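You operate a simulated robot arm through the tools that you are given. There is no shell and no other tool.

Carry out the task below with a simulated robot arm. There is one attempt and no reset: what you move stays moved.

Task
Prove supply five's limit at 100 mA with one heavy load test.
Fine: limit knob to 100 mA, load knob to heavy, supply on, one press of the load key; switch off after; volts stay as set.

Only the result counts: the job must be done as asked and must still hold three seconds after the hand-in. Knocking over, shifting, dropping, spilling or breaking anything else fails it.

Robot
A 7-joint arm with a two-finger gripper, fixed in place. Base frame: the origin is on the floor under the middle of its stand, x ahead of it, y to its left, z up. Units: mm, degrees, N and s.
With the tool pointing down near the work surface it reaches from about 340 to 720 mm from the base axis. Its first joint turns from -66.0 to 66.0 degrees. Payload 2.45 kg.
The tool frame sits at the grasp point between the pads (the TCP): z along the fingers, y along the line on which they close. The tips reach 26 mm beyond it. The gripper opens to 96 mm; its body begins 69 mm behind the TCP.
Orientation is told as [roll, pitch, yaw] about the base's x, y, z axes, in that order, counted from this pose: with the fingers straight down and closing along the base's y, the tool's x points along the base's -x, its y along +y and its z along -z.

Tools
- The arm moves only by the tool servo_tool. Its argument "increments" is text: rows parted by semicolons, each of 7 numbers parted by spaces: the shift along the base's x, y, z in mm, then the turn, a rotation vector about the base's x, y, z in rad, then the opening, from 0 (shut) to 1 (fully open). In form: dx dy dz wx wy wz jaw; .... A call has 1 to 20 rows; each row shifts and turns the commanded pose from where the row before left it. Each row takes 0.2 s and may step no farther than 50 mm and 8.6 degrees from the row before; otherwise, or with a gripper value out of range, the whole call is refused. A pose out of reach is approached as far as the arm can. The call stops where the force on the tool passes 40 N (or 10 N more than at its start, if that is more) or the arm is blocked; 0.2 s more then pass. Each finger travels about 50 mm/s and halts on what it meets, pressing with about 23 N; the grip force reading is that of the motor and also rises with nothing between the fingers. The clock runs only during rows and for 0.2 s after the last one: add rows that do not move to give the fingers time. The reply holds the time, the measured pose of the TCP, the force on the tool along the base axes, the opening and the grip force, in the units named above and with some noise, with the torque about the TCP (base axes, N m) and any sound that the robot's microphone picked up, and new pictures: "pictures" is both (left out), scene, wrist or none.
- Cameras (640 x 400 px; columns grow to the right, rows downward): "scene" is fixed at [160.8, -386.4, 1416.9]; the picture's right is [0.84, -0.54, 0.00], its down [-0.30, -0.48, -0.83] and it looks along [0.44, 0.70, -0.56] (base axes); focal length 318 px, centre (320, 200). "wrist" rides on the gripper at [82, 3, -98] in the tool frame; the picture's right is [-0.04, 1.00, 0.00], its down [-0.73, -0.03, -0.68] and it looks along [-0.68, -0.03, 0.73] (tool axes); focal length 256 px, centre (320, 200). There is no depth. A picture from a camera that has moved, and an enlarged one, comes with that camera's place and axes in the base frame and with its lens. The place of the scene camera against the robot may be out by one fixed shift of up to 12 mm in any direction.
- close_up(camera, box): a new picture of the part [left, top, right, bottom] of that camera's present view, enlarged. No time passes.
- sign_off(): hands the job in; it is judged then, once.

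Places have to be worked out from the pictures, the camera data and where the tool is seen. Open the gripper and draw the arm clear of the work before you hand the job in, unless the task says otherwise.

The tools are called after ">>>" by a JSON object that holds its "api" and its "payload". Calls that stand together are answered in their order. servo_tool: Moves the arm, as the interface text tells. Its arguments: {"type":"object","properties":{"increments":{"type":"string"},"pictures":{"type":"string","enum":["both","scene","wrist","none"]}},"required":["increments"]} The other tools are called the same way: close_up (camera, box) takes an enlarged picture of a part of a camera's view; sign_off () hands the job in.

At the start:

```text
time: 0.0
tcp_pos: [365.0, 152.5, 1169.6]
tool_rot: [0.0, 0.0, 0.1]
ft_force: [0.3, -0.3, 0.8]
ft_torque: [0.0, 0.02, 0.02]
grip_width: 96.0
gripper_force: 0.0
```

scene: 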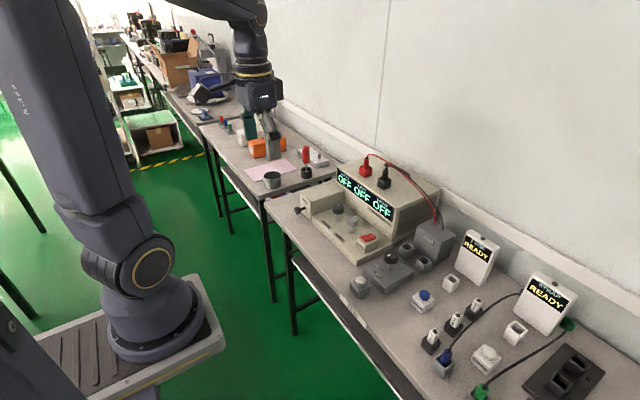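
wrist: 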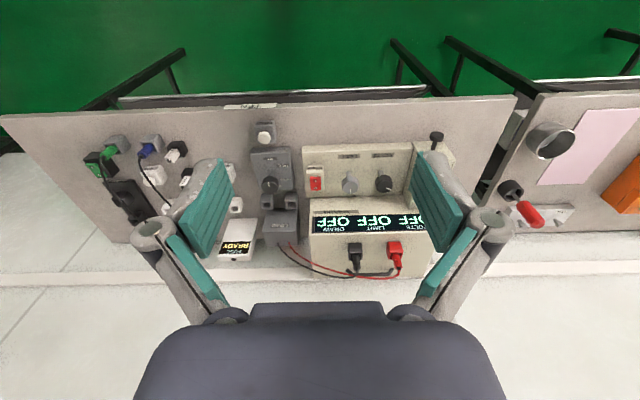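

I see a bench with a supply (three displays OFF), a load box with knob, and other items. I'll take close-ups to read the labels first.

>>> {"api": "close_up", "payload": {"camera": "scene", "box": [270, 140, 450, 270]}}

>>> {"api": "close_up", "payload": {"camera": "scene", "box": [330, 210, 510, 330]}}

>>> {"api": "close_up", "payload": {"camera": "wrist", "box": [230, 100, 470, 280]}}

```text
3.08 times, centred on (360, 205) of scene
camera zoom: at [160.8, -386.4, 1416.9], right [0.84, -0.54, 0.0], down [-0.3, -0.48, -0.83], along [0.44, 0.7, -0.56], focal length 978 px, centre (197, 185)
```

zoom: 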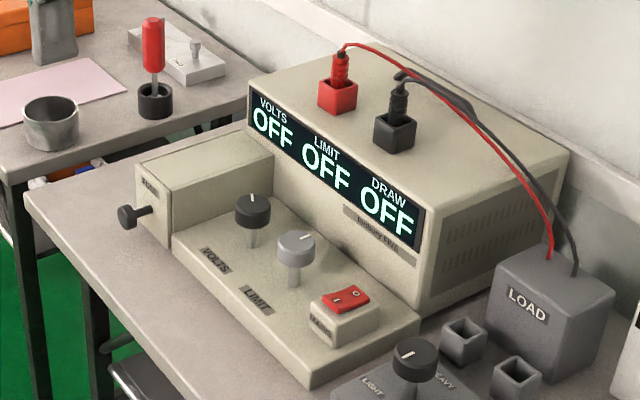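

```text
3.33 times, centred on (420, 270) of scene
camera zoom: at [160.8, -386.4, 1416.9], right [0.84, -0.54, 0.0], down [-0.3, -0.48, -0.83], along [0.44, 0.7, -0.56], focal length 1059 px, centre (-13, -33)
```

zoom: 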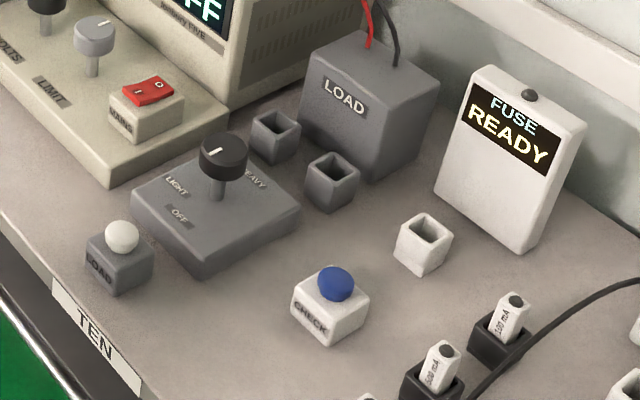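

```text
2.22 times, centred on (350, 190) of wrist
camera zoom: at [284.8, 156.5, 1266.8], right [0.04, 1.0, 0.0], down [0.73, -0.03, 0.68], along [0.68, -0.03, -0.73], focal length 569 px, centre (253, 222)
```

zoom: 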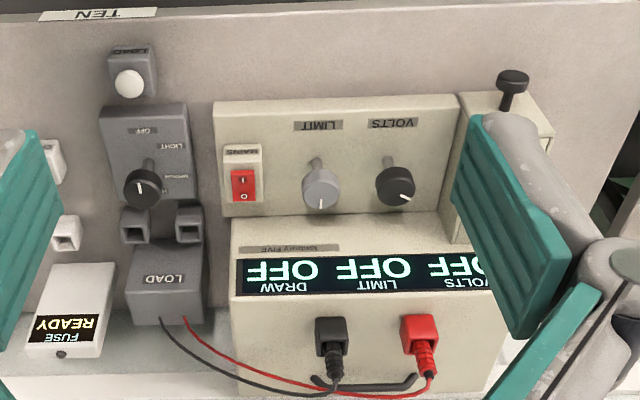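

Now the remaining parts of the bench: the right side devices, the box at the left of the supply, and the labels on them.

>>> {"api": "close_up", "payload": {"camera": "scene", "box": [400, 260, 620, 400]}}

>>> {"api": "close_up", "payload": {"camera": "scene", "box": [290, 180, 370, 240]}}

>>> {"api": "close_up", "payload": {"camera": "scene", "box": [340, 230, 440, 310]}}

>>> {"api": "close_up", "payload": {"camera": "scene", "box": [320, 190, 400, 250]}}

>>> {"api": "close_up", "payload": {"camera": "scene", "box": [200, 90, 350, 200]}}

>>> {"api": "close_up", "payload": {"camera": "wrist", "box": [70, 90, 290, 270]}}

```text
2.86 times, centred on (510, 330) of scene
camera zoom: at [160.8, -386.4, 1416.9], right [0.84, -0.54, 0.0], down [-0.3, -0.48, -0.83], along [0.44, 0.7, -0.56], focal length 908 px, centre (-223, -171)
```

zoom: 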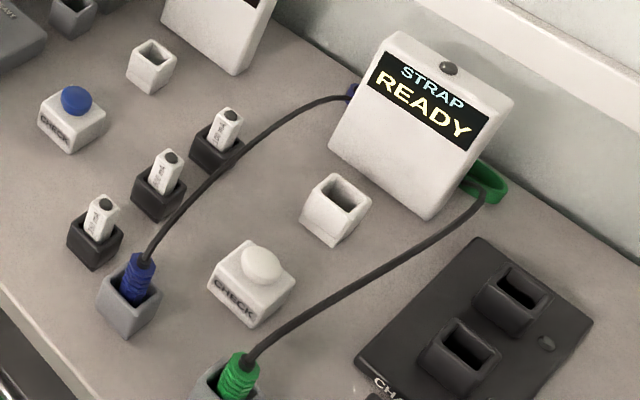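

```text
6.67 times, centred on (330, 210) of scene
camera zoom: at [160.8, -386.4, 1416.9], right [0.84, -0.54, 0.0], down [-0.3, -0.48, -0.83], along [0.44, 0.7, -0.56], focal length 2118 px, centre (253, 133)
```

zoom: 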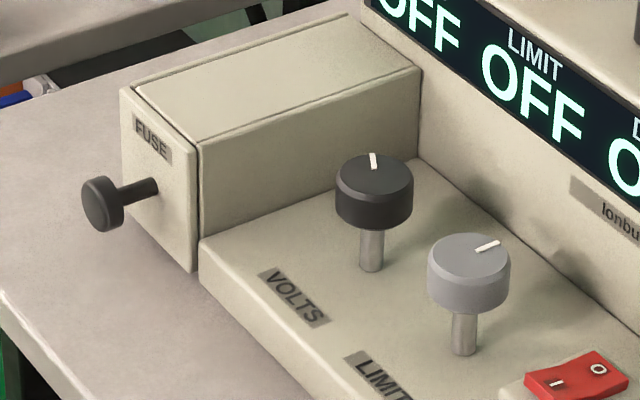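

```text
5.00 times, centred on (390, 270) of scene
camera zoom: at [160.8, -386.4, 1416.9], right [0.84, -0.54, 0.0], down [-0.3, -0.48, -0.83], along [0.44, 0.7, -0.56], focal length 1589 px, centre (-30, -150)
```

zoom: 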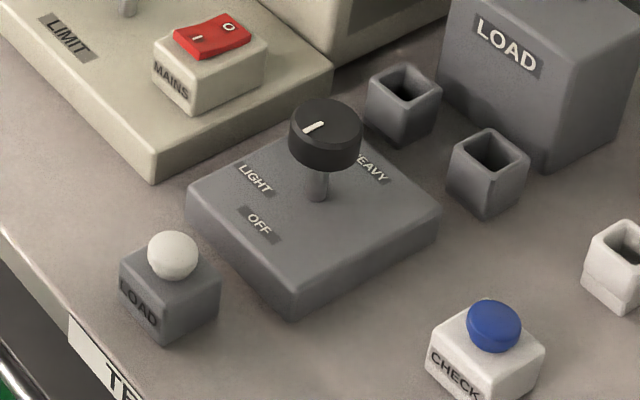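

```text
6.67 times, centred on (360, 220) of scene
camera zoom: at [160.8, -386.4, 1416.9], right [0.84, -0.54, 0.0], down [-0.3, -0.48, -0.83], along [0.44, 0.7, -0.56], focal length 2118 px, centre (53, 67)
```

zoom: 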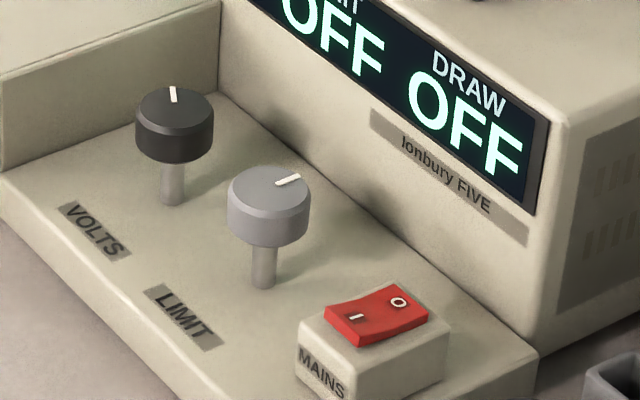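

```text
3.64 times, centred on (275, 145) of scene
camera zoom: at [160.8, -386.4, 1416.9], right [0.84, -0.54, 0.0], down [-0.3, -0.48, -0.83], along [0.44, 0.7, -0.56], focal length 1155 px, centre (484, 400)
```

zoom: 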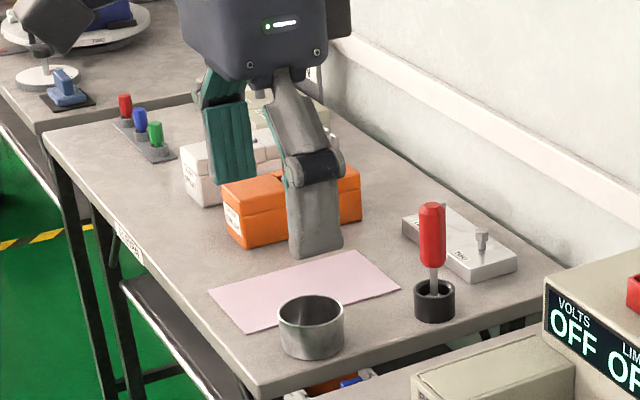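

```text
2.22 times, centred on (180, 180) of wrist
camera zoom: at [284.8, 156.5, 1266.8], right [0.04, 1.0, 0.0], down [0.73, -0.03, 0.68], along [0.68, -0.03, -0.73], focal length 569 px, centre (631, 244)
```

zoom: 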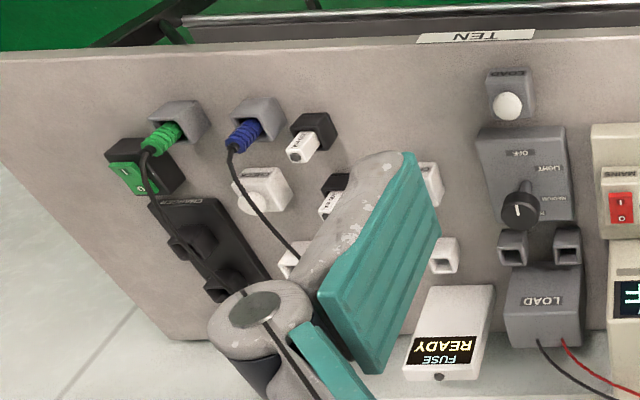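

The scene gives me: supply "lonbury FIVE" with VOLTS/LIMIT knobs, MAINS rocker, LOAD selector (OFF/LIGHT/…/HEAVY) and a LOAD key. By triangulation the load knob sits near (645, 30, 822), limit knob (652, 211, 820), mains (653, 130, 815), load key (546, 30, 789). I move nearer to look at them from above.

>>> {"api": "servo_tool", "payload": {"increments": "35 -10 -28 0 0 0 1; 35 -10 -28 0 0 0 1; 35 -10 -28 0 0 0 1; 35 -10 -28 0 0 0 1; 30 -10 -28 0 0 0 1; 20 -10 -20 0 0 0 1; 0 0 0 0 0 0 1", "pictures": "both"}}

```text
time: 1.6
tcp_pos: [556.4, 92.1, 1008.9]
tool_rot: [-0.1, 0.0, 0.0]
ft_force: [0.6, 0.7, 0.1]
ft_torque: [-0.02, 0.01, -0.01]
grip_width: 96.0
gripper_force: 0.0
camera wrist: at [475.1, 96.0, 1106.1], right [0.04, 1.0, 0.0], down [0.73, -0.03, 0.68], along [0.68, -0.03, -0.73], focal length 256 px, centre (320, 200)
```

scene: 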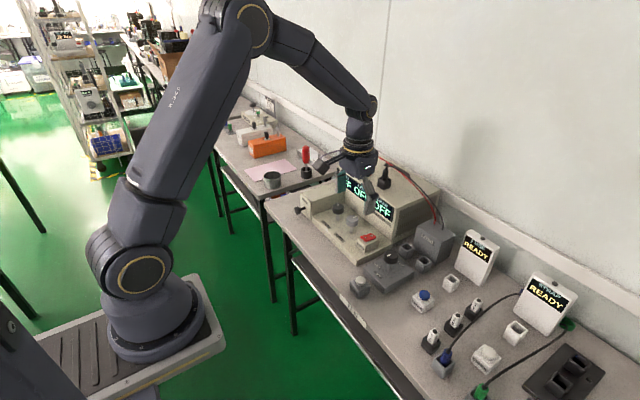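
wrist: 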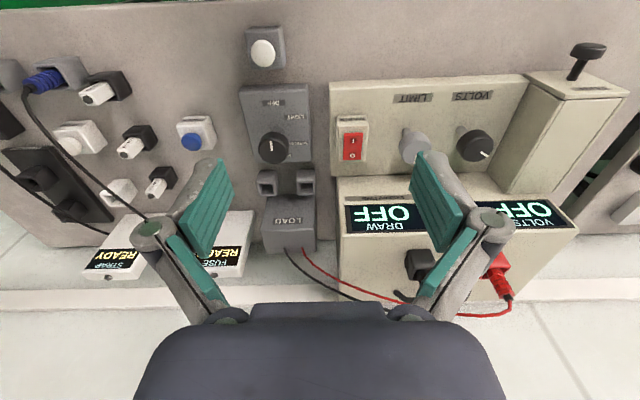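

Clear view now. I zoom in on the load box, the mains rocker and the knobs to read the labels and pointer angles.

>>> {"api": "close_up", "payload": {"camera": "wrist", "box": [230, 70, 330, 210]}}

>>> {"api": "close_up", "payload": {"camera": "wrist", "box": [320, 80, 440, 190]}}

>>> {"api": "close_up", "payload": {"camera": "wrist", "box": [440, 80, 540, 180]}}

>>> {"api": "close_up", "payload": {"camera": "wrist", "box": [60, 60, 240, 230]}}

```text
2.86 times, centred on (280, 140) of wrist
camera zoom: at [475.1, 96.0, 1106.1], right [0.04, 1.0, 0.0], down [0.73, -0.03, 0.68], along [0.68, -0.03, -0.73], focal length 731 px, centre (434, 371)
```

zoom: 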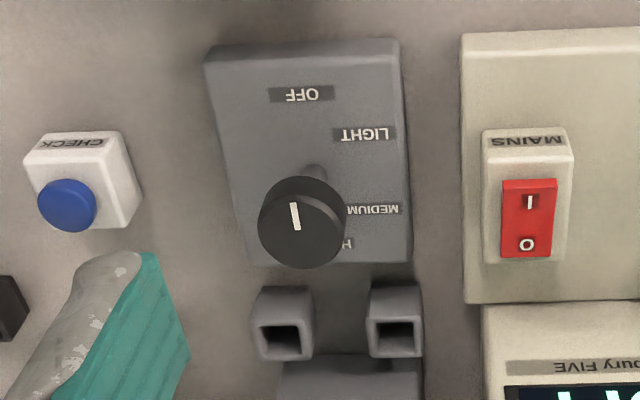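

```text
3.64 times, centred on (380, 135) of wrist
camera zoom: at [475.1, 96.0, 1106.1], right [0.04, 1.0, 0.0], down [0.73, -0.03, 0.68], along [0.68, -0.03, -0.73], focal length 931 px, centre (102, 436)
```

zoom: 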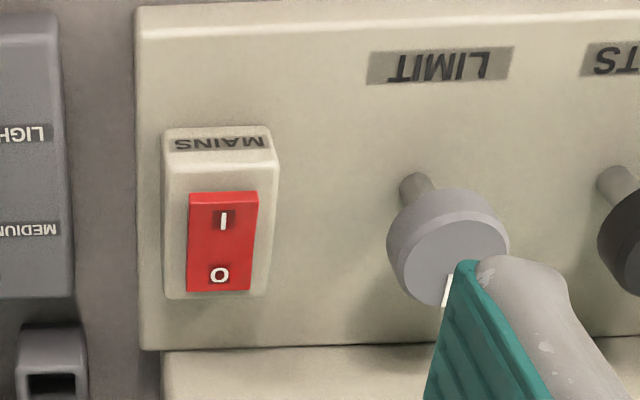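

```text
4.00 times, centred on (490, 130) of wrist
camera zoom: at [475.1, 96.0, 1106.1], right [0.04, 1.0, 0.0], down [0.73, -0.03, 0.68], along [0.68, -0.03, -0.73], focal length 1024 px, centre (-360, 480)
```

zoom: 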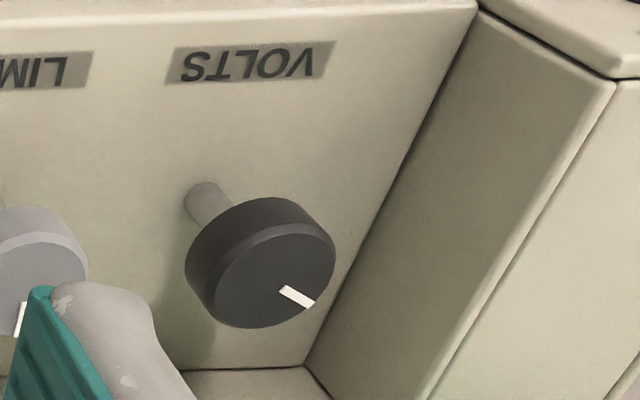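

```text
2.35 times, centred on (150, 145) of wrist
camera zoom: at [475.1, 96.0, 1106.1], right [0.04, 1.0, 0.0], down [0.73, -0.03, 0.68], along [0.68, -0.03, -0.73], focal length 602 px, centre (720, 329)
```

zoom: 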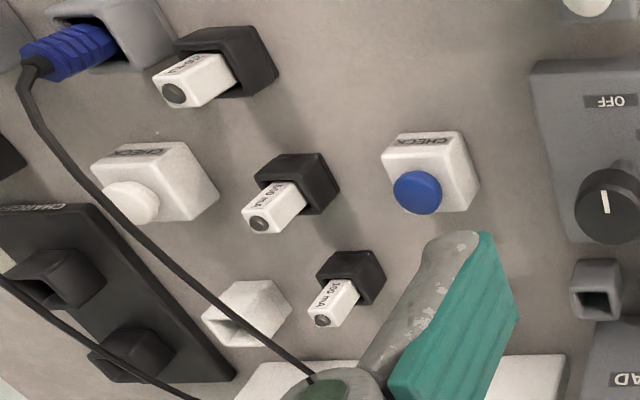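

The load selector shows OFF (pointing toward the robot), then LIGHT, MEDIUM, HEAVY going clockwise, with HEAVY directly on the far side (~180° away). I go above the load knob at about (644, 30) with the jaw half open to refine the position.

>>> {"api": "servo_tool", "payload": {"increments": "30 -20 -36 0 0 0 0.65; 30 -21 -36 0 0 0 0.65; 26 -21 -37 0 0 0 0.65; 0 0 0 0 0 0 0.65; 0 0 0 0 0 0 0.65", "pictures": "both"}}

```text
refused: row 1 steps farther than a row can; nothing moved
```

The step was slightly over 50 mm; I split it into smaller rows.

>>> {"api": "servo_tool", "payload": {"increments": "22 -15 -27 0 0 0 0.65; 22 -16 -27 0 0 0 0.65; 22 -16 -27 0 0 0 0.65; 21 -15 -27 0 0 0 0.65; 0 0 0 0 0 0 0.65; 0 0 0 0 0 0 0.65", "pictures": "both"}}

```text
time: 3.0
tcp_pos: [641.6, 31.2, 901.0]
tool_rot: [0.0, 0.0, 0.0]
ft_force: [0.3, -0.6, -0.3]
ft_torque: [0.03, 0.01, -0.04]
grip_width: 62.5
gripper_force: 0.0
camera wrist: at [562.2, 34.5, 998.1], right [0.04, 1.0, 0.0], down [0.73, -0.03, 0.68], along [0.68, -0.03, -0.73], focal length 256 px, centre (320, 200)
```

scene: 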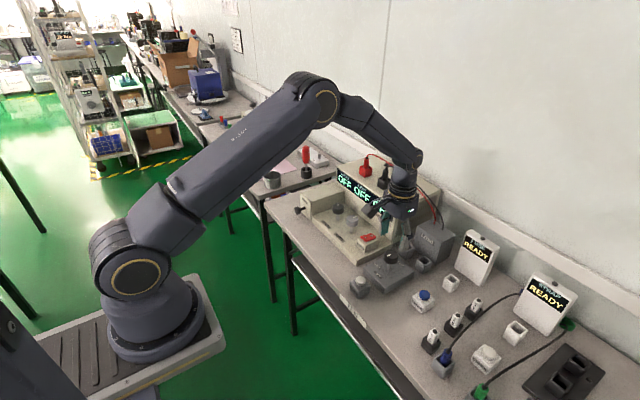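
wrist: 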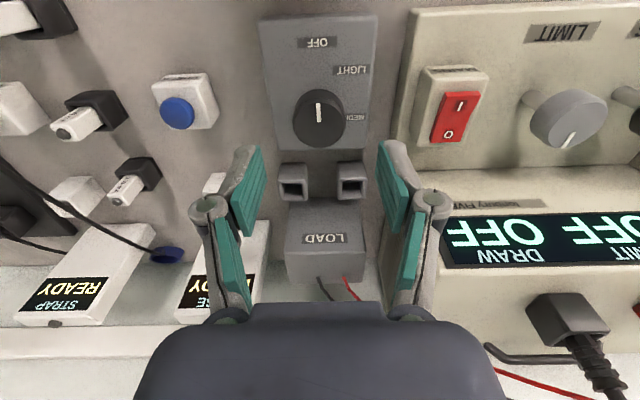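

The knob appears nearly under the tool. A close-up lets me check the cap centre and pointer angle.

>>> {"api": "close_up", "payload": {"camera": "wrist", "box": [250, 10, 390, 160]}}

>>> {"api": "close_up", "payload": {"camera": "wrist", "box": [400, 40, 640, 190]}}

>>> {"api": "close_up", "payload": {"camera": "scene", "box": [350, 200, 450, 290]}}

```text
2.67 times, centred on (320, 85) of wrist
camera zoom: at [562.2, 34.5, 998.1], right [0.04, 1.0, 0.0], down [0.73, -0.03, 0.68], along [0.68, -0.03, -0.73], focal length 683 px, centre (320, 507)
```

zoom: 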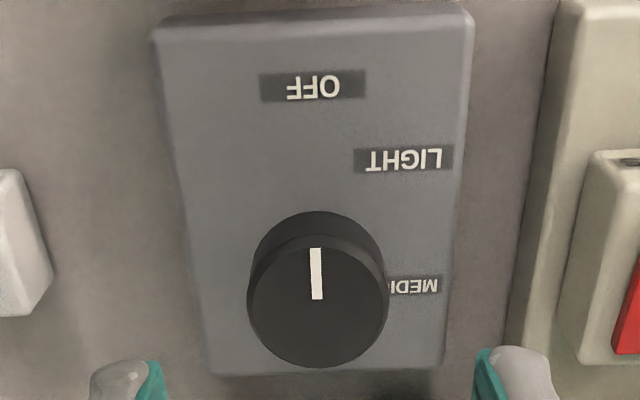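

```text
2.67 times, centred on (520, 115) of wrist
camera zoom: at [562.2, 34.5, 998.1], right [0.04, 1.0, 0.0], down [0.73, -0.03, 0.68], along [0.68, -0.03, -0.73], focal length 683 px, centre (-213, 427)
```

zoom: 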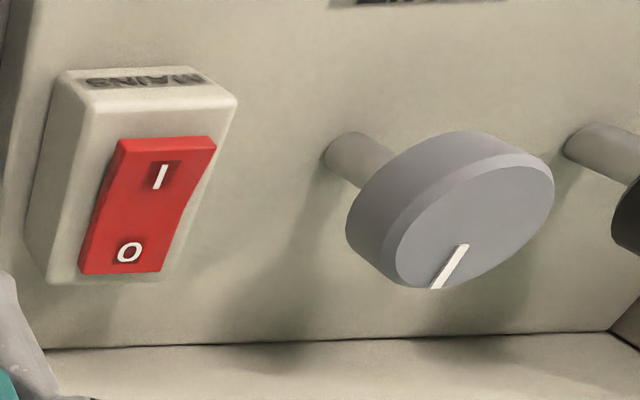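

```text
4.44 times, centred on (400, 245) of scene
camera zoom: at [160.8, -386.4, 1416.9], right [0.84, -0.54, 0.0], down [-0.3, -0.48, -0.83], along [0.44, 0.7, -0.56], focal length 1412 px, centre (-36, 0)
```

zoom: 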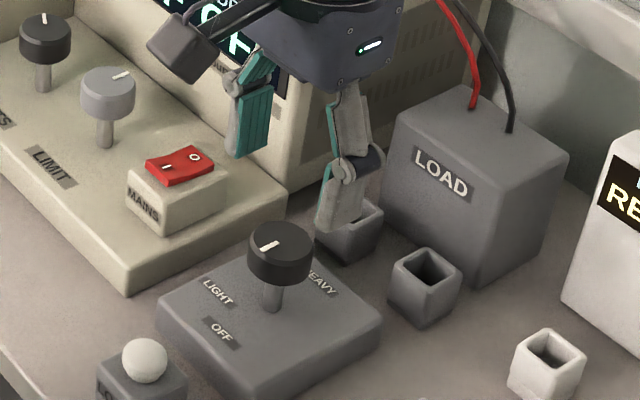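

The pointer is at OFF (straight toward the robot), cap centre ≈ (642, 30), cap top z ≈ 825–830. I turn the tool to yaw +45° above the knob, then descend to z ≈ 823 with the jaw still open.

>>> {"api": "servo_tool", "payload": {"increments": "1 -1 0 0 0 0.131 0.65; 0 0 0 0 0 0.131 0.65; 0 0 0 0 0 0.131 0.65; 0 0 0 0 0 0.131 0.65; 0 0 0 0 0 0.131 0.65; 0 0 0 0 0 0.131 0.65; 0 0 -20 0 0 0 0.65; 0 0 -15 0 0 0 0.65; 0 0 0 0 0 0 0.65", "pictures": "both"}}

```text
time: 5.0
tcp_pos: [644.5, 30.5, 866.8]
tool_rot: [-0.1, 0.0, 45.1]
ft_force: [-0.1, 1.1, 0.1]
ft_torque: [-0.01, -0.03, -0.02]
grip_width: 62.4
gripper_force: 0.1
camera wrist: at [584.6, -24.9, 963.6], right [-0.68, 0.73, 0.0], down [0.54, 0.5, 0.68], along [0.5, 0.46, -0.73], focal length 256 px, centre (320, 200)
```

scene: 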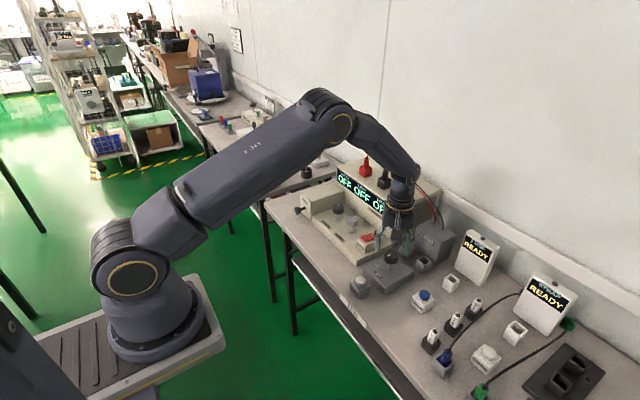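
wrist: 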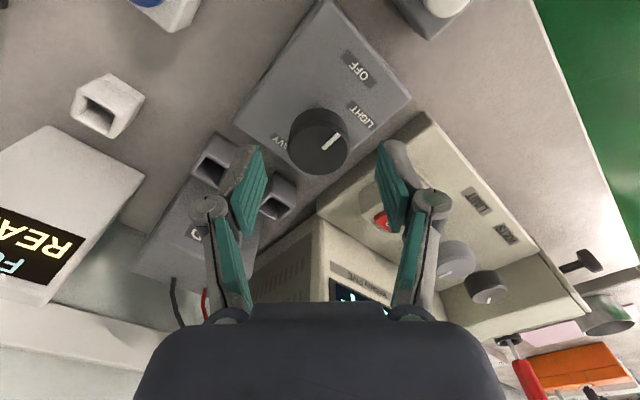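

From this second angle the rays agree at about (644.5, 30, 829) for the cap top, right below the TCP. I descend to z ≈ 821, then close on the knob.

>>> {"api": "servo_tool", "payload": {"increments": "0 0 -16 0 0 0 0.65; 0 0 -16 0 0 0 0.65; 0 0 -14 0 0 0 0.65; 0 0 0 0 0 0 0.65; 0 0 0 0 0 0 0.4; 0 0 0 0 0 0 0.2; 0 0 0 0 0 0 0.2; 0 0 0 0 0 0 0.2", "pictures": "both"}}

```text
time: 6.8
tcp_pos: [644.3, 29.2, 820.4]
tool_rot: [-0.1, 0.0, 45.0]
ft_force: [6.0, -2.4, -2.7]
ft_torque: [0.04, -0.15, 0.0]
grip_width: 36.5
gripper_force: 45.4
camera wrist: at [584.7, -25.5, 917.5], right [-0.68, 0.73, 0.0], down [0.54, 0.5, 0.68], along [0.5, 0.46, -0.73], focal length 256 px, centre (320, 200)
```

scene: 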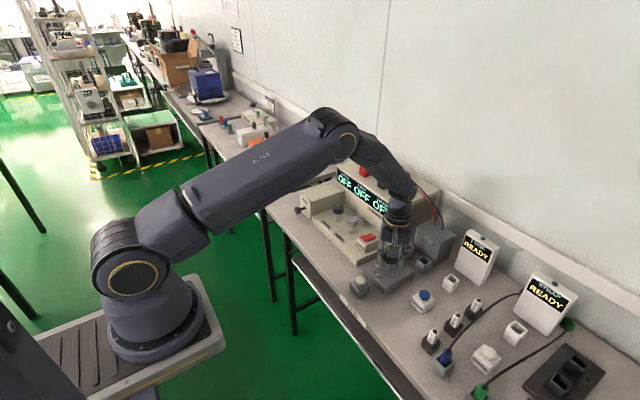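
wrist: 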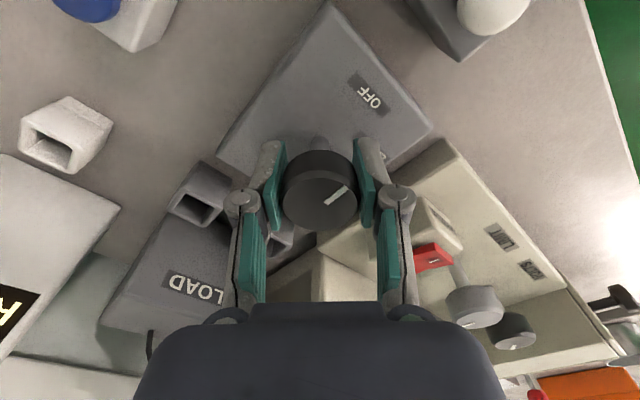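

The knob is held (36.5 mm wide). I start turning clockwise (negative about z) 30° and check that the pointer moves.

>>> {"api": "servo_tool", "payload": {"increments": "0 0 0 0 0 -0.131 0.2; 0 0 0 0 0 -0.131 0.2; 0 0 0 0 0 -0.131 0.2; 0 0 0 0 0 -0.131 0.2; 0 0 0 0 0 0 0.2", "pictures": "both"}}

```text
time: 8.0
tcp_pos: [643.1, 30.4, 820.3]
tool_rot: [0.0, -0.1, 14.9]
ft_force: [7.0, -3.1, -3.2]
ft_torque: [-0.02, -0.05, -0.05]
grip_width: 36.4
gripper_force: 44.8
camera wrist: at [564.9, 12.5, 917.5], right [-0.22, 0.98, 0.0], down [0.72, 0.16, 0.68], along [0.66, 0.15, -0.73], focal length 256 px, centre (320, 200)
```

scene: 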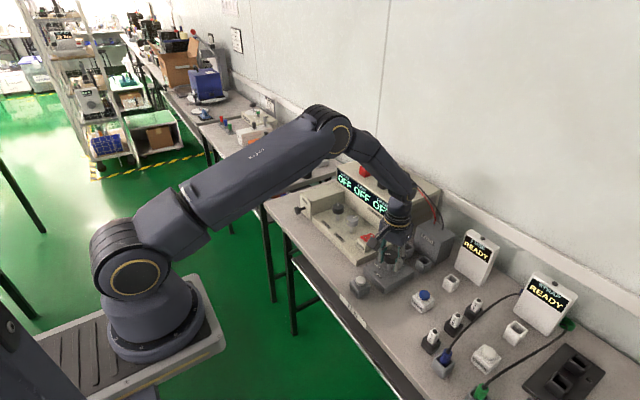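
wrist: 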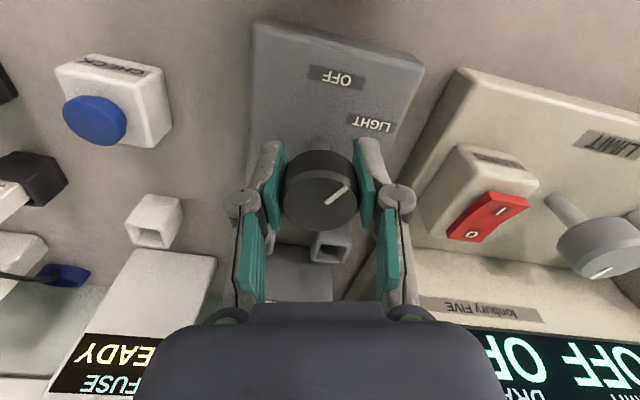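

The pointer turns with the jaws. I continue another 60° clockwise.

>>> {"api": "servo_tool", "payload": {"increments": "0 0 0 0 0 -0.131 0.2; 0 0 0 0 0 -0.131 0.2; 0 0 0 0 0 -0.131 0.2; 0 0 0 0 0 -0.131 0.2; 0 0 0 0 0 -0.131 0.2; 0 0 0 0 0 -0.131 0.2; 0 0 0 0 0 -0.131 0.2; 0 0 0 0 0 -0.131 0.2; 0 0 0 0 0 0 0.2", "pictures": "wrist"}}

```text
time: 10.0
tcp_pos: [643.9, 30.4, 820.2]
tool_rot: [0.1, 0.0, -45.1]
ft_force: [12.1, 8.0, -13.1]
ft_torque: [0.05, -0.25, 0.02]
grip_width: 36.7
gripper_force: 44.6
camera wrist: at [589.5, 91.3, 917.6], right [0.74, 0.68, 0.0], down [0.5, -0.54, 0.68], along [0.46, -0.5, -0.73], focal length 256 px, centre (320, 200)
```

wrist: 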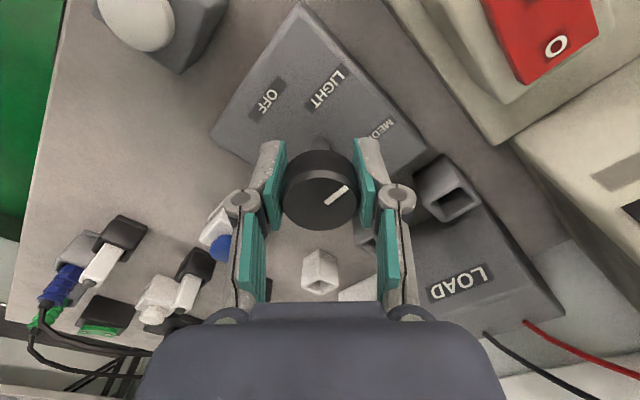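

Pointer should now be about 90° round (between LIGHT and MEDIUM). Forces have crept up a bit, so I release, turn back to +45° and check the knob before regripping.

>>> {"api": "servo_tool", "payload": {"increments": "0 0 0 0 0 0 0.65; 0 0 0 0 0 0 0.65; 0 0 0 0 0 0 0.65", "pictures": "wrist"}}

```text
time: 10.8
tcp_pos: [645.0, 29.5, 820.3]
tool_rot: [0.0, 0.0, -45.1]
ft_force: [1.2, -0.2, 0.2]
ft_torque: [-0.01, -0.05, 0.0]
grip_width: 62.4
gripper_force: 0.1
camera wrist: at [588.9, 90.1, 917.9], right [0.74, 0.68, 0.0], down [0.5, -0.54, 0.68], along [0.46, -0.5, -0.73], focal length 256 px, centre (320, 200)
```

wrist: 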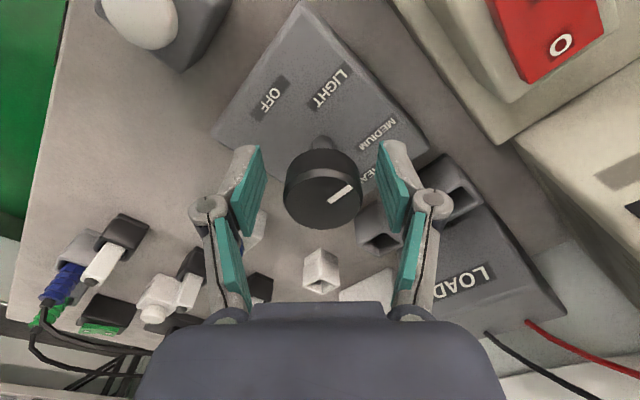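

The knob stayed at about 90°, and HEAVY is exactly opposite OFF, so 90° more is needed. I rotate back to +45°, grip, and turn −90° again.

>>> {"api": "servo_tool", "payload": {"increments": "0 0 0 0 0 0.131 0.65; 0 0 0 0 0 0.131 0.65; 0 0 0 0 0 0.131 0.65; 0 0 0 0 0 0.131 0.65; 0 0 0 0 0 0.131 0.65; 0 0 0 0 0 0.131 0.65; 0 0 0 0 0 0.131 0.65; 0 0 0 0 0 0.131 0.65; 0 0 0 0 0 0.131 0.65; 0 0 0 0 0 0.131 0.65; 0 0 0 0 0 0.131 0.65; 0 0 0 0 0 0.131 0.65; 0 0 0 0 0 0 0.4; 0 0 0 0 0 0 0.2; 0 0 0 0 0 0 0.2; 0 0 0 0 0 0 0.2", "pictures": "wrist"}}

>>> {"api": "servo_tool", "payload": {"increments": "0 0 0 0 0 -0.131 0.2; 0 0 0 0 0 -0.131 0.2; 0 0 0 0 0 -0.131 0.2; 0 0 0 0 0 -0.131 0.2; 0 0 0 0 0 -0.131 0.2; 0 0 0 0 0 -0.131 0.2; 0 0 0 0 0 -0.131 0.2; 0 0 0 0 0 -0.131 0.2; 0 0 0 0 0 -0.131 0.2; 0 0 0 0 0 -0.131 0.2; 0 0 0 0 0 0 0.2", "pictures": "wrist"}}

```text
time: 14.2
tcp_pos: [645.3, 29.2, 820.1]
tool_rot: [-0.2, -0.1, 45.0]
ft_force: [4.0, -3.5, -1.2]
ft_torque: [-0.07, -0.09, 0.02]
grip_width: 36.8
gripper_force: 45.0
camera wrist: at [584.7, -25.6, 917.5], right [-0.68, 0.73, 0.0], down [0.54, 0.5, 0.68], along [0.5, 0.46, -0.73], focal length 256 px, centre (320, 200)
```

wrist: 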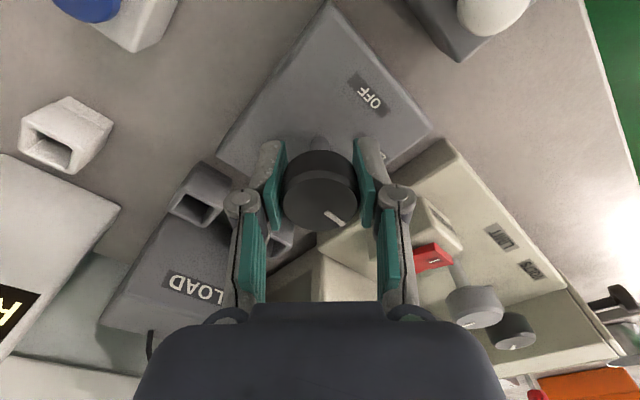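

```text
time: 16.6
tcp_pos: [644.5, 30.4, 821.0]
tool_rot: [0.1, 0.1, -30.1]
ft_force: [1.4, 5.7, -1.2]
ft_torque: [0.05, -0.01, -0.02]
grip_width: 36.4
gripper_force: 45.0
camera wrist: at [575.6, 74.8, 917.7], right [0.54, 0.84, 0.0], down [0.62, -0.39, 0.68], along [0.57, -0.36, -0.73], focal length 256 px, centre (320, 200)
```

wrist: 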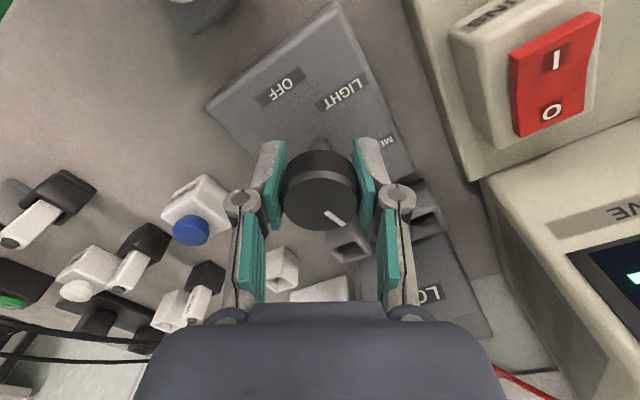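

Pointer is now at about 15° from HEAVY. I turn the last 15°, release, and lift to inspect.

>>> {"api": "servo_tool", "payload": {"increments": "0 0 0 0 0 -0.131 0.2; 0 0 0 0 0 -0.131 0.2; 0 0 0 0 0 0 0.2; 0 0 0 0 0 0 0.65; 0 0 0 0 0 0 0.65; 0 0 0 0 0 0 0.65; 0 0 20 0 0 0.131 0.65; 0 0 20 0 0 0.131 0.65; 0 0 20 0 0 0.131 0.65; 0 0 20 0 0 0.131 0.65; 0 0 0 0 0 0.131 0.65; 0 0 0 0 0 0.131 0.65; 0 0 0 0 0 0 0.65", "pictures": "both"}}

>>> {"api": "close_up", "payload": {"camera": "wrist", "box": [250, 10, 390, 160]}}

>>> {"api": "close_up", "payload": {"camera": "scene", "box": [350, 200, 450, 290]}}

```text
time: 19.4
tcp_pos: [643.3, 29.6, 899.8]
tool_rot: [0.0, 0.0, 0.1]
ft_force: [-0.3, -0.3, -0.2]
ft_torque: [0.01, 0.03, -0.01]
grip_width: 62.4
gripper_force: 0.1
camera wrist: at [562.5, 33.4, 997.4], right [0.04, 1.0, 0.0], down [0.73, -0.03, 0.68], along [0.68, -0.03, -0.73], focal length 256 px, centre (320, 200)
```

scene: 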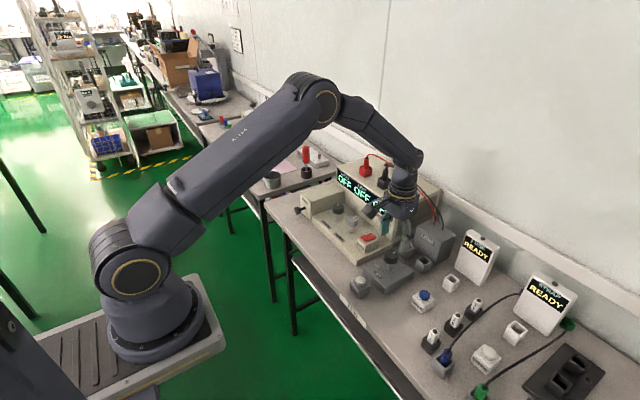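
wrist: 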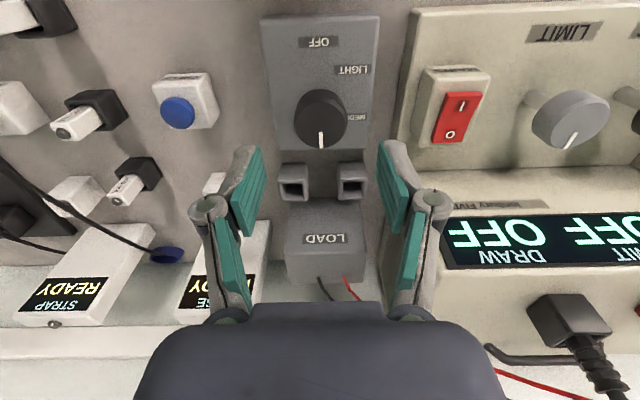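

```text
2.67 times, centred on (320, 85) of wrist
camera zoom: at [562.5, 33.4, 997.4], right [0.04, 1.0, 0.0], down [0.73, -0.03, 0.68], along [0.68, -0.03, -0.73], focal length 683 px, centre (320, 507)
```

zoom: 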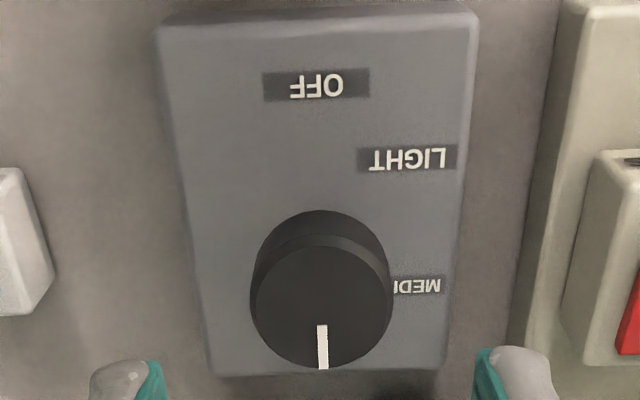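

```text
4.44 times, centred on (400, 245) of scene
camera zoom: at [160.8, -386.4, 1416.9], right [0.84, -0.54, 0.0], down [-0.3, -0.48, -0.83], along [0.44, 0.7, -0.56], focal length 1412 px, centre (-36, 0)
```

zoom: 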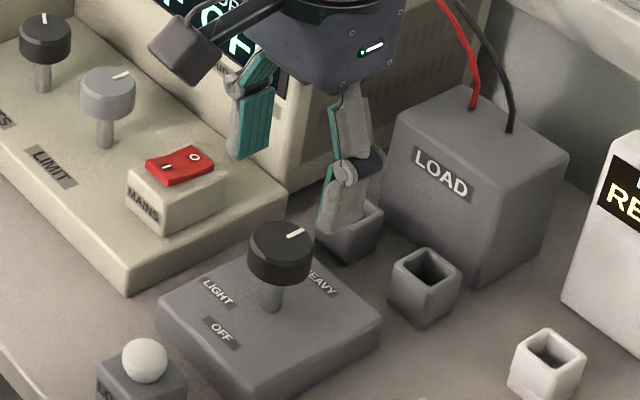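

Load selector now points at HEAVY. Next, the MAINS rocker: I estimate the "I" half at about (645, 135, 813) and "O" at (673, 138, 802), i.e. the O side is pressed. I close the gripper and go above the I half for a look.

>>> {"api": "servo_tool", "payload": {"increments": "0 36 0 0 0 0 0.3; 0 36 0 0 0 0 0; -2 34 0 0 0 0 0; 0 0 -15 0 0 0 0; 0 0 -15 0 0 0 0; 0 0 0 0 0 0 0", "pictures": "both"}}

>>> {"api": "close_up", "payload": {"camera": "wrist", "box": [240, 70, 400, 230]}}

>>> {"api": "close_up", "payload": {"camera": "scene", "box": [320, 190, 430, 270]}}

```text
time: 20.8
tcp_pos: [641.4, 137.3, 870.4]
tool_rot: [0.0, 0.0, 0.0]
ft_force: [-0.2, 0.6, -0.2]
ft_torque: [0.0, 0.0, -0.01]
grip_width: 0.0
gripper_force: 23.3
camera wrist: at [560.2, 139.6, 967.9], right [0.04, 1.0, 0.0], down [0.73, -0.03, 0.68], along [0.68, -0.03, -0.73], focal length 256 px, centre (320, 200)
```

scene: 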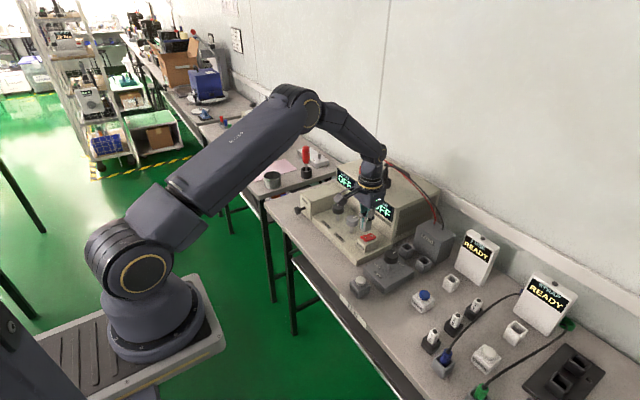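
wrist: 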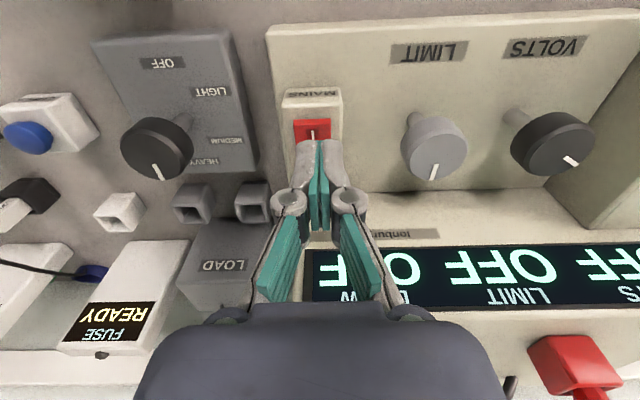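

```text
2.50 times, centred on (320, 150) of wrist
camera zoom: at [560.2, 139.6, 967.9], right [0.04, 1.0, 0.0], down [0.73, -0.03, 0.68], along [0.68, -0.03, -0.73], focal length 640 px, centre (320, 325)
```

zoom: 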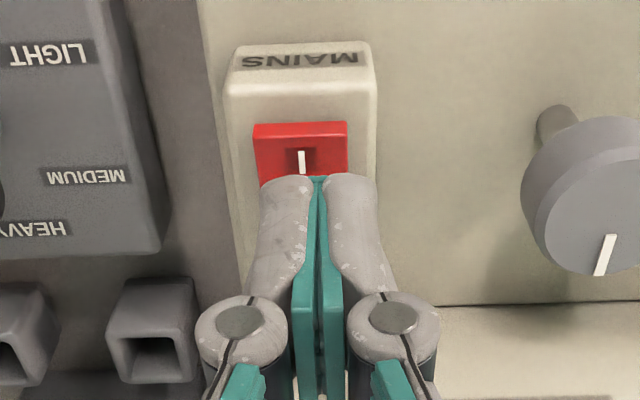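

```text
5.00 times, centred on (375, 230) of scene
camera zoom: at [160.8, -386.4, 1416.9], right [0.84, -0.54, 0.0], down [-0.3, -0.48, -0.83], along [0.44, 0.7, -0.56], focal length 1589 px, centre (45, 50)
```

zoom: 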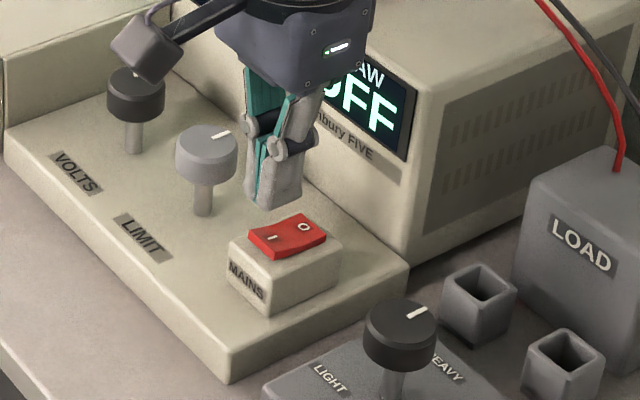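

The rocker's centreline is at y ≈ 131, its near edge x ≈ 633, "I" at x ≈ 644. I shift 6 mm in −y, come down, then press in 2 mm steps while watching the force.

>>> {"api": "servo_tool", "payload": {"increments": "0 -6 0 0 0 0 0; 0 0 -13 0 0 0 0; 0 0 -13 0 0 0 0; 0 0 -2 0 0 0 0; 0 0 -2 0 0 0 0; 0 0 -2 0 0 0 0; 0 0 -2 0 0 0 0", "pictures": "both"}}

```text
time: 22.2
tcp_pos: [643.2, 130.2, 842.8]
tool_rot: [0.0, -0.2, 0.0]
ft_force: [-1.7, -0.5, 6.0]
ft_torque: [-0.01, 0.0, 0.02]
grip_width: 6.3
gripper_force: 28.3
heard: click, click, click
stopped in row 7: the force on the tool passed its limit at 44 N (the readings are from after the stop); the commanded pose is now the measured one
camera wrist: at [561.8, 133.8, 940.1], right [0.04, 1.0, 0.0], down [0.73, -0.03, 0.68], along [0.68, -0.03, -0.73], focal length 256 px, centre (320, 200)
```

scene: 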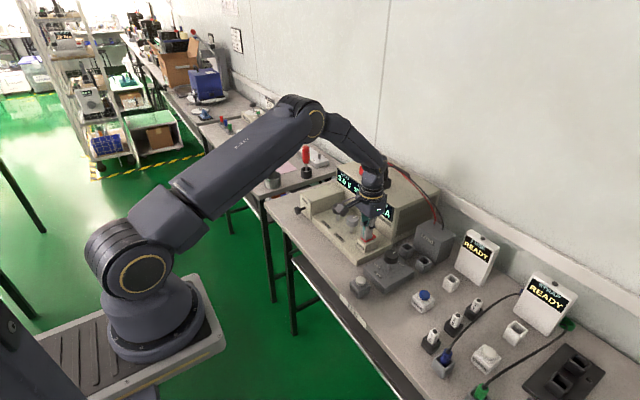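
wrist: 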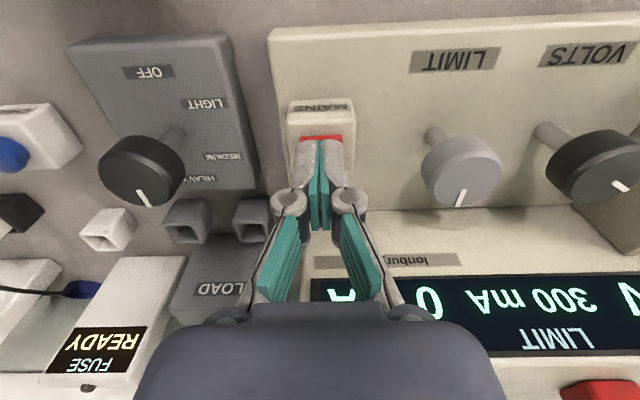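

The supply is on: LIMIT reads 300 mA, DRAW 0 A. I lift off and read all the displays.

>>> {"api": "servo_tool", "payload": {"increments": "0 0 15 0 0 0 0; 0 0 25 0 0 0 0; 0 0 30 0 0 0 0; -30 0 20 0 0 0 0.3; -30 20 10 0 0 0 0.6; -30 20 0 0 0 0 0.65; 0 0 0 0 0 0 0.65", "pictures": "both"}}

>>> {"api": "close_up", "payload": {"camera": "wrist", "box": [260, 60, 620, 280]}}

>>> {"api": "close_up", "payload": {"camera": "scene", "box": [320, 160, 430, 270]}}

```text
time: 23.8
tcp_pos: [552.7, 172.1, 941.6]
tool_rot: [0.0, -0.2, 0.0]
ft_force: [-0.3, 0.6, 0.1]
ft_torque: [0.0, 0.0, 0.02]
grip_width: 62.2
gripper_force: 0.1
camera wrist: at [471.5, 174.2, 1039.1], right [0.04, 1.0, 0.0], down [0.73, -0.03, 0.68], along [0.68, -0.03, -0.73], focal length 256 px, centre (320, 200)
```

scene: 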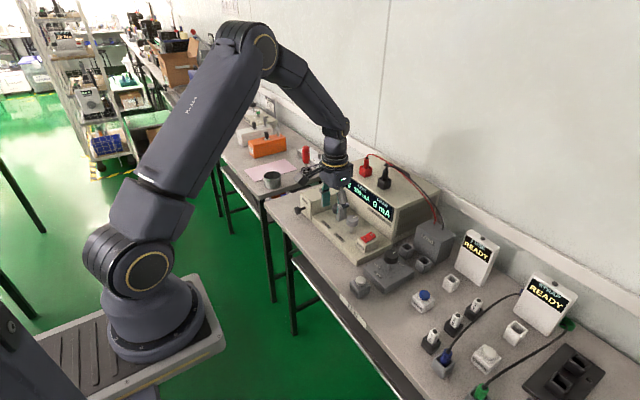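
wrist: 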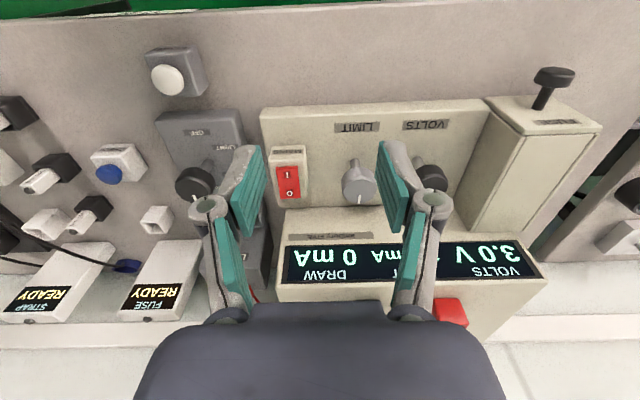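

```text
1.78 times, centred on (440, 170) of wrist
camera zoom: at [471.5, 174.2, 1039.1], right [0.04, 1.0, 0.0], down [0.73, -0.03, 0.68], along [0.68, -0.03, -0.73], focal length 455 px, centre (107, 253)
```

zoom: 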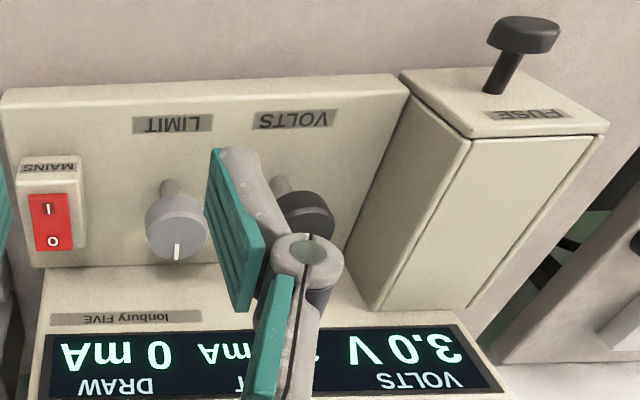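

```text
3.64 times, centred on (375, 215) of scene
camera zoom: at [160.8, -386.4, 1416.9], right [0.84, -0.54, 0.0], down [-0.3, -0.48, -0.83], along [0.44, 0.7, -0.56], focal length 1155 px, centre (120, 146)
```

zoom: 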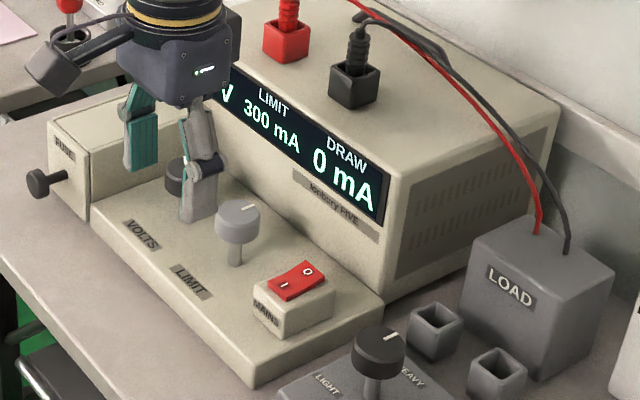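

Displays: 3.0 V, LIMIT 300 mA, DRAW 0 mA; the limit pointer faces straight away from the robot. Limit knob cap ≈ (653, 209, 832). I move above it with a 52 mm opening (to stay clear of the VOLTS knob) and check alignment.

>>> {"api": "servo_tool", "payload": {"increments": "33.4 12.5 -15 0 0 0 0.54; 33.4 12.5 -15 0 0 0 0.54; 33.4 12.5 -15 0 0 0 0.54; 0 0 0 0 0 0 0.54", "pictures": "both"}}

>>> {"api": "close_up", "payload": {"camera": "wrist", "box": [240, 50, 440, 200]}}

```text
time: 24.8
tcp_pos: [653.6, 208.5, 897.0]
tool_rot: [-0.1, 0.0, 0.0]
ft_force: [0.5, 0.3, -0.2]
ft_torque: [0.03, -0.01, 0.01]
grip_width: 51.8
gripper_force: 0.1
camera wrist: at [572.1, 211.3, 994.0], right [0.04, 1.0, 0.0], down [0.73, -0.03, 0.68], along [0.68, -0.03, -0.73], focal length 256 px, centre (320, 200)
```

scene: 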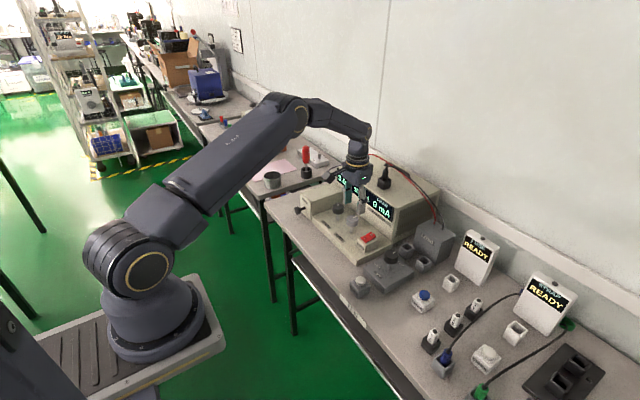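
wrist: 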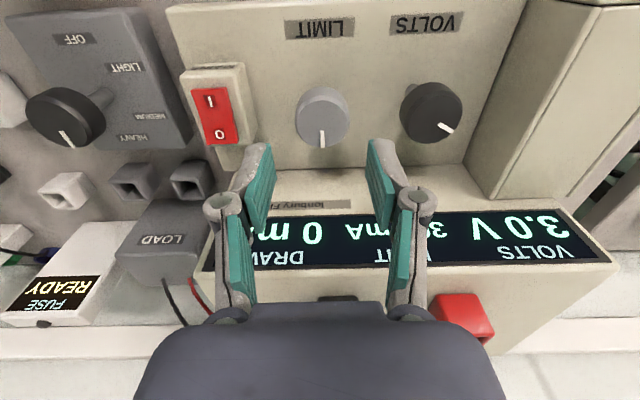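

```text
2.67 times, centred on (340, 125) of wrist
camera zoom: at [572.1, 211.3, 994.0], right [0.04, 1.0, 0.0], down [0.73, -0.03, 0.68], along [0.68, -0.03, -0.73], focal length 683 px, centre (267, 400)
```

zoom: 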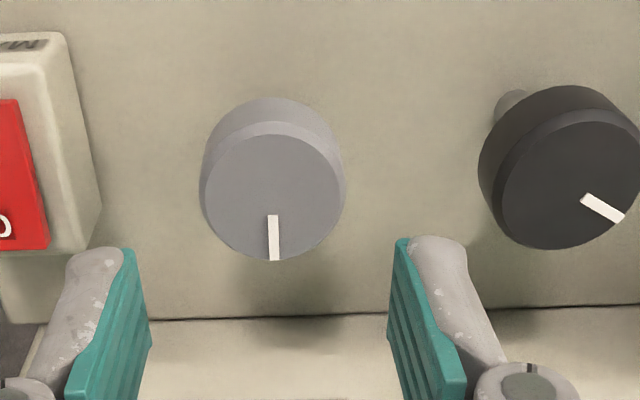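

The cap centre is at about (652.4, 209.2), so I correct by −1/+1.5 mm, descend to z ≈ 825, grip, and turn counter-clockwise 15° to learn the direction and scale.

>>> {"api": "servo_tool", "payload": {"increments": "-1 1.5 -20 0 0 0 0.54; 0 0 -25 0 0 0 0.54; 0 0 -27 0 0 0 0.54; 0 0 0 0 0 0 0.54; 0 0 0 0 0 0 0.35; 0 0 0 0 0 0 0.2; 0 0 0 0 0 0 0.2; 0 0 0 0 0 0 0.2", "pictures": "both"}}

>>> {"api": "close_up", "payload": {"camera": "scene", "box": [320, 160, 430, 270]}}

```text
time: 26.6
tcp_pos: [652.2, 209.2, 824.2]
tool_rot: [0.1, -0.2, 0.1]
ft_force: [2.3, 2.6, -3.8]
ft_torque: [0.05, -0.24, 0.01]
grip_width: 36.6
gripper_force: 44.9
camera wrist: at [570.7, 212.7, 921.8], right [0.04, 1.0, 0.0], down [0.73, -0.03, 0.68], along [0.68, -0.03, -0.73], focal length 256 px, centre (320, 200)
```

scene: 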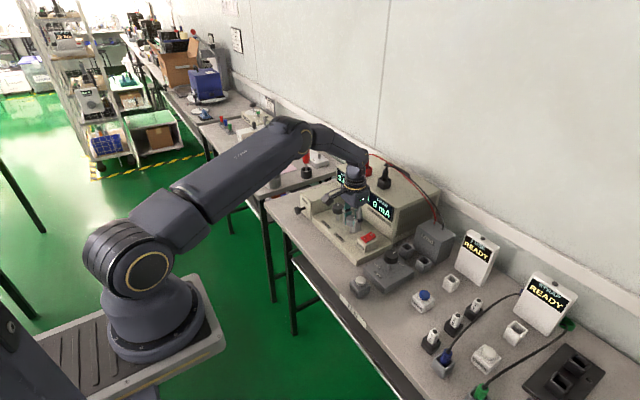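
wrist: 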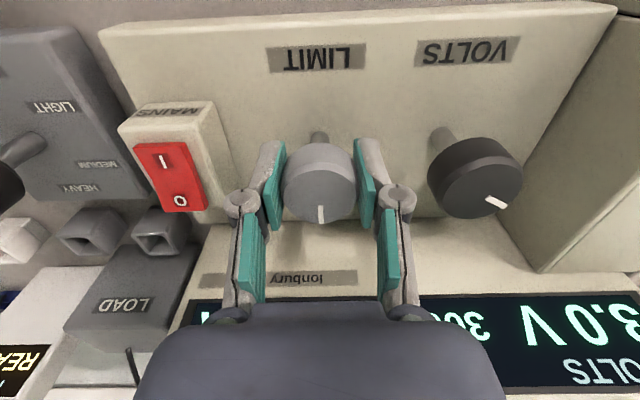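

```text
3.64 times, centred on (375, 215) of scene
camera zoom: at [160.9, -386.3, 1416.9], right [0.84, -0.54, 0.0], down [-0.3, -0.48, -0.83], along [0.44, 0.7, -0.56], focal length 1155 px, centre (120, 146)
```

zoom: 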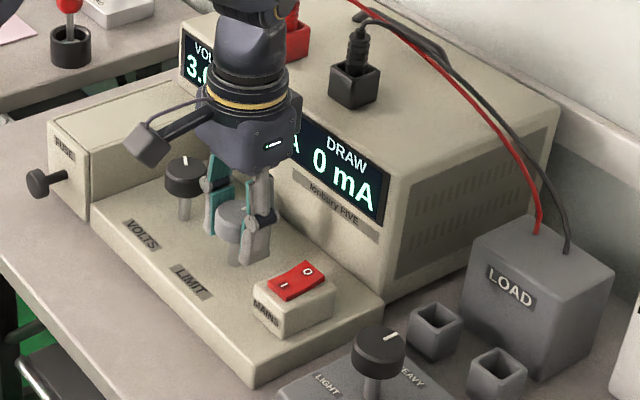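

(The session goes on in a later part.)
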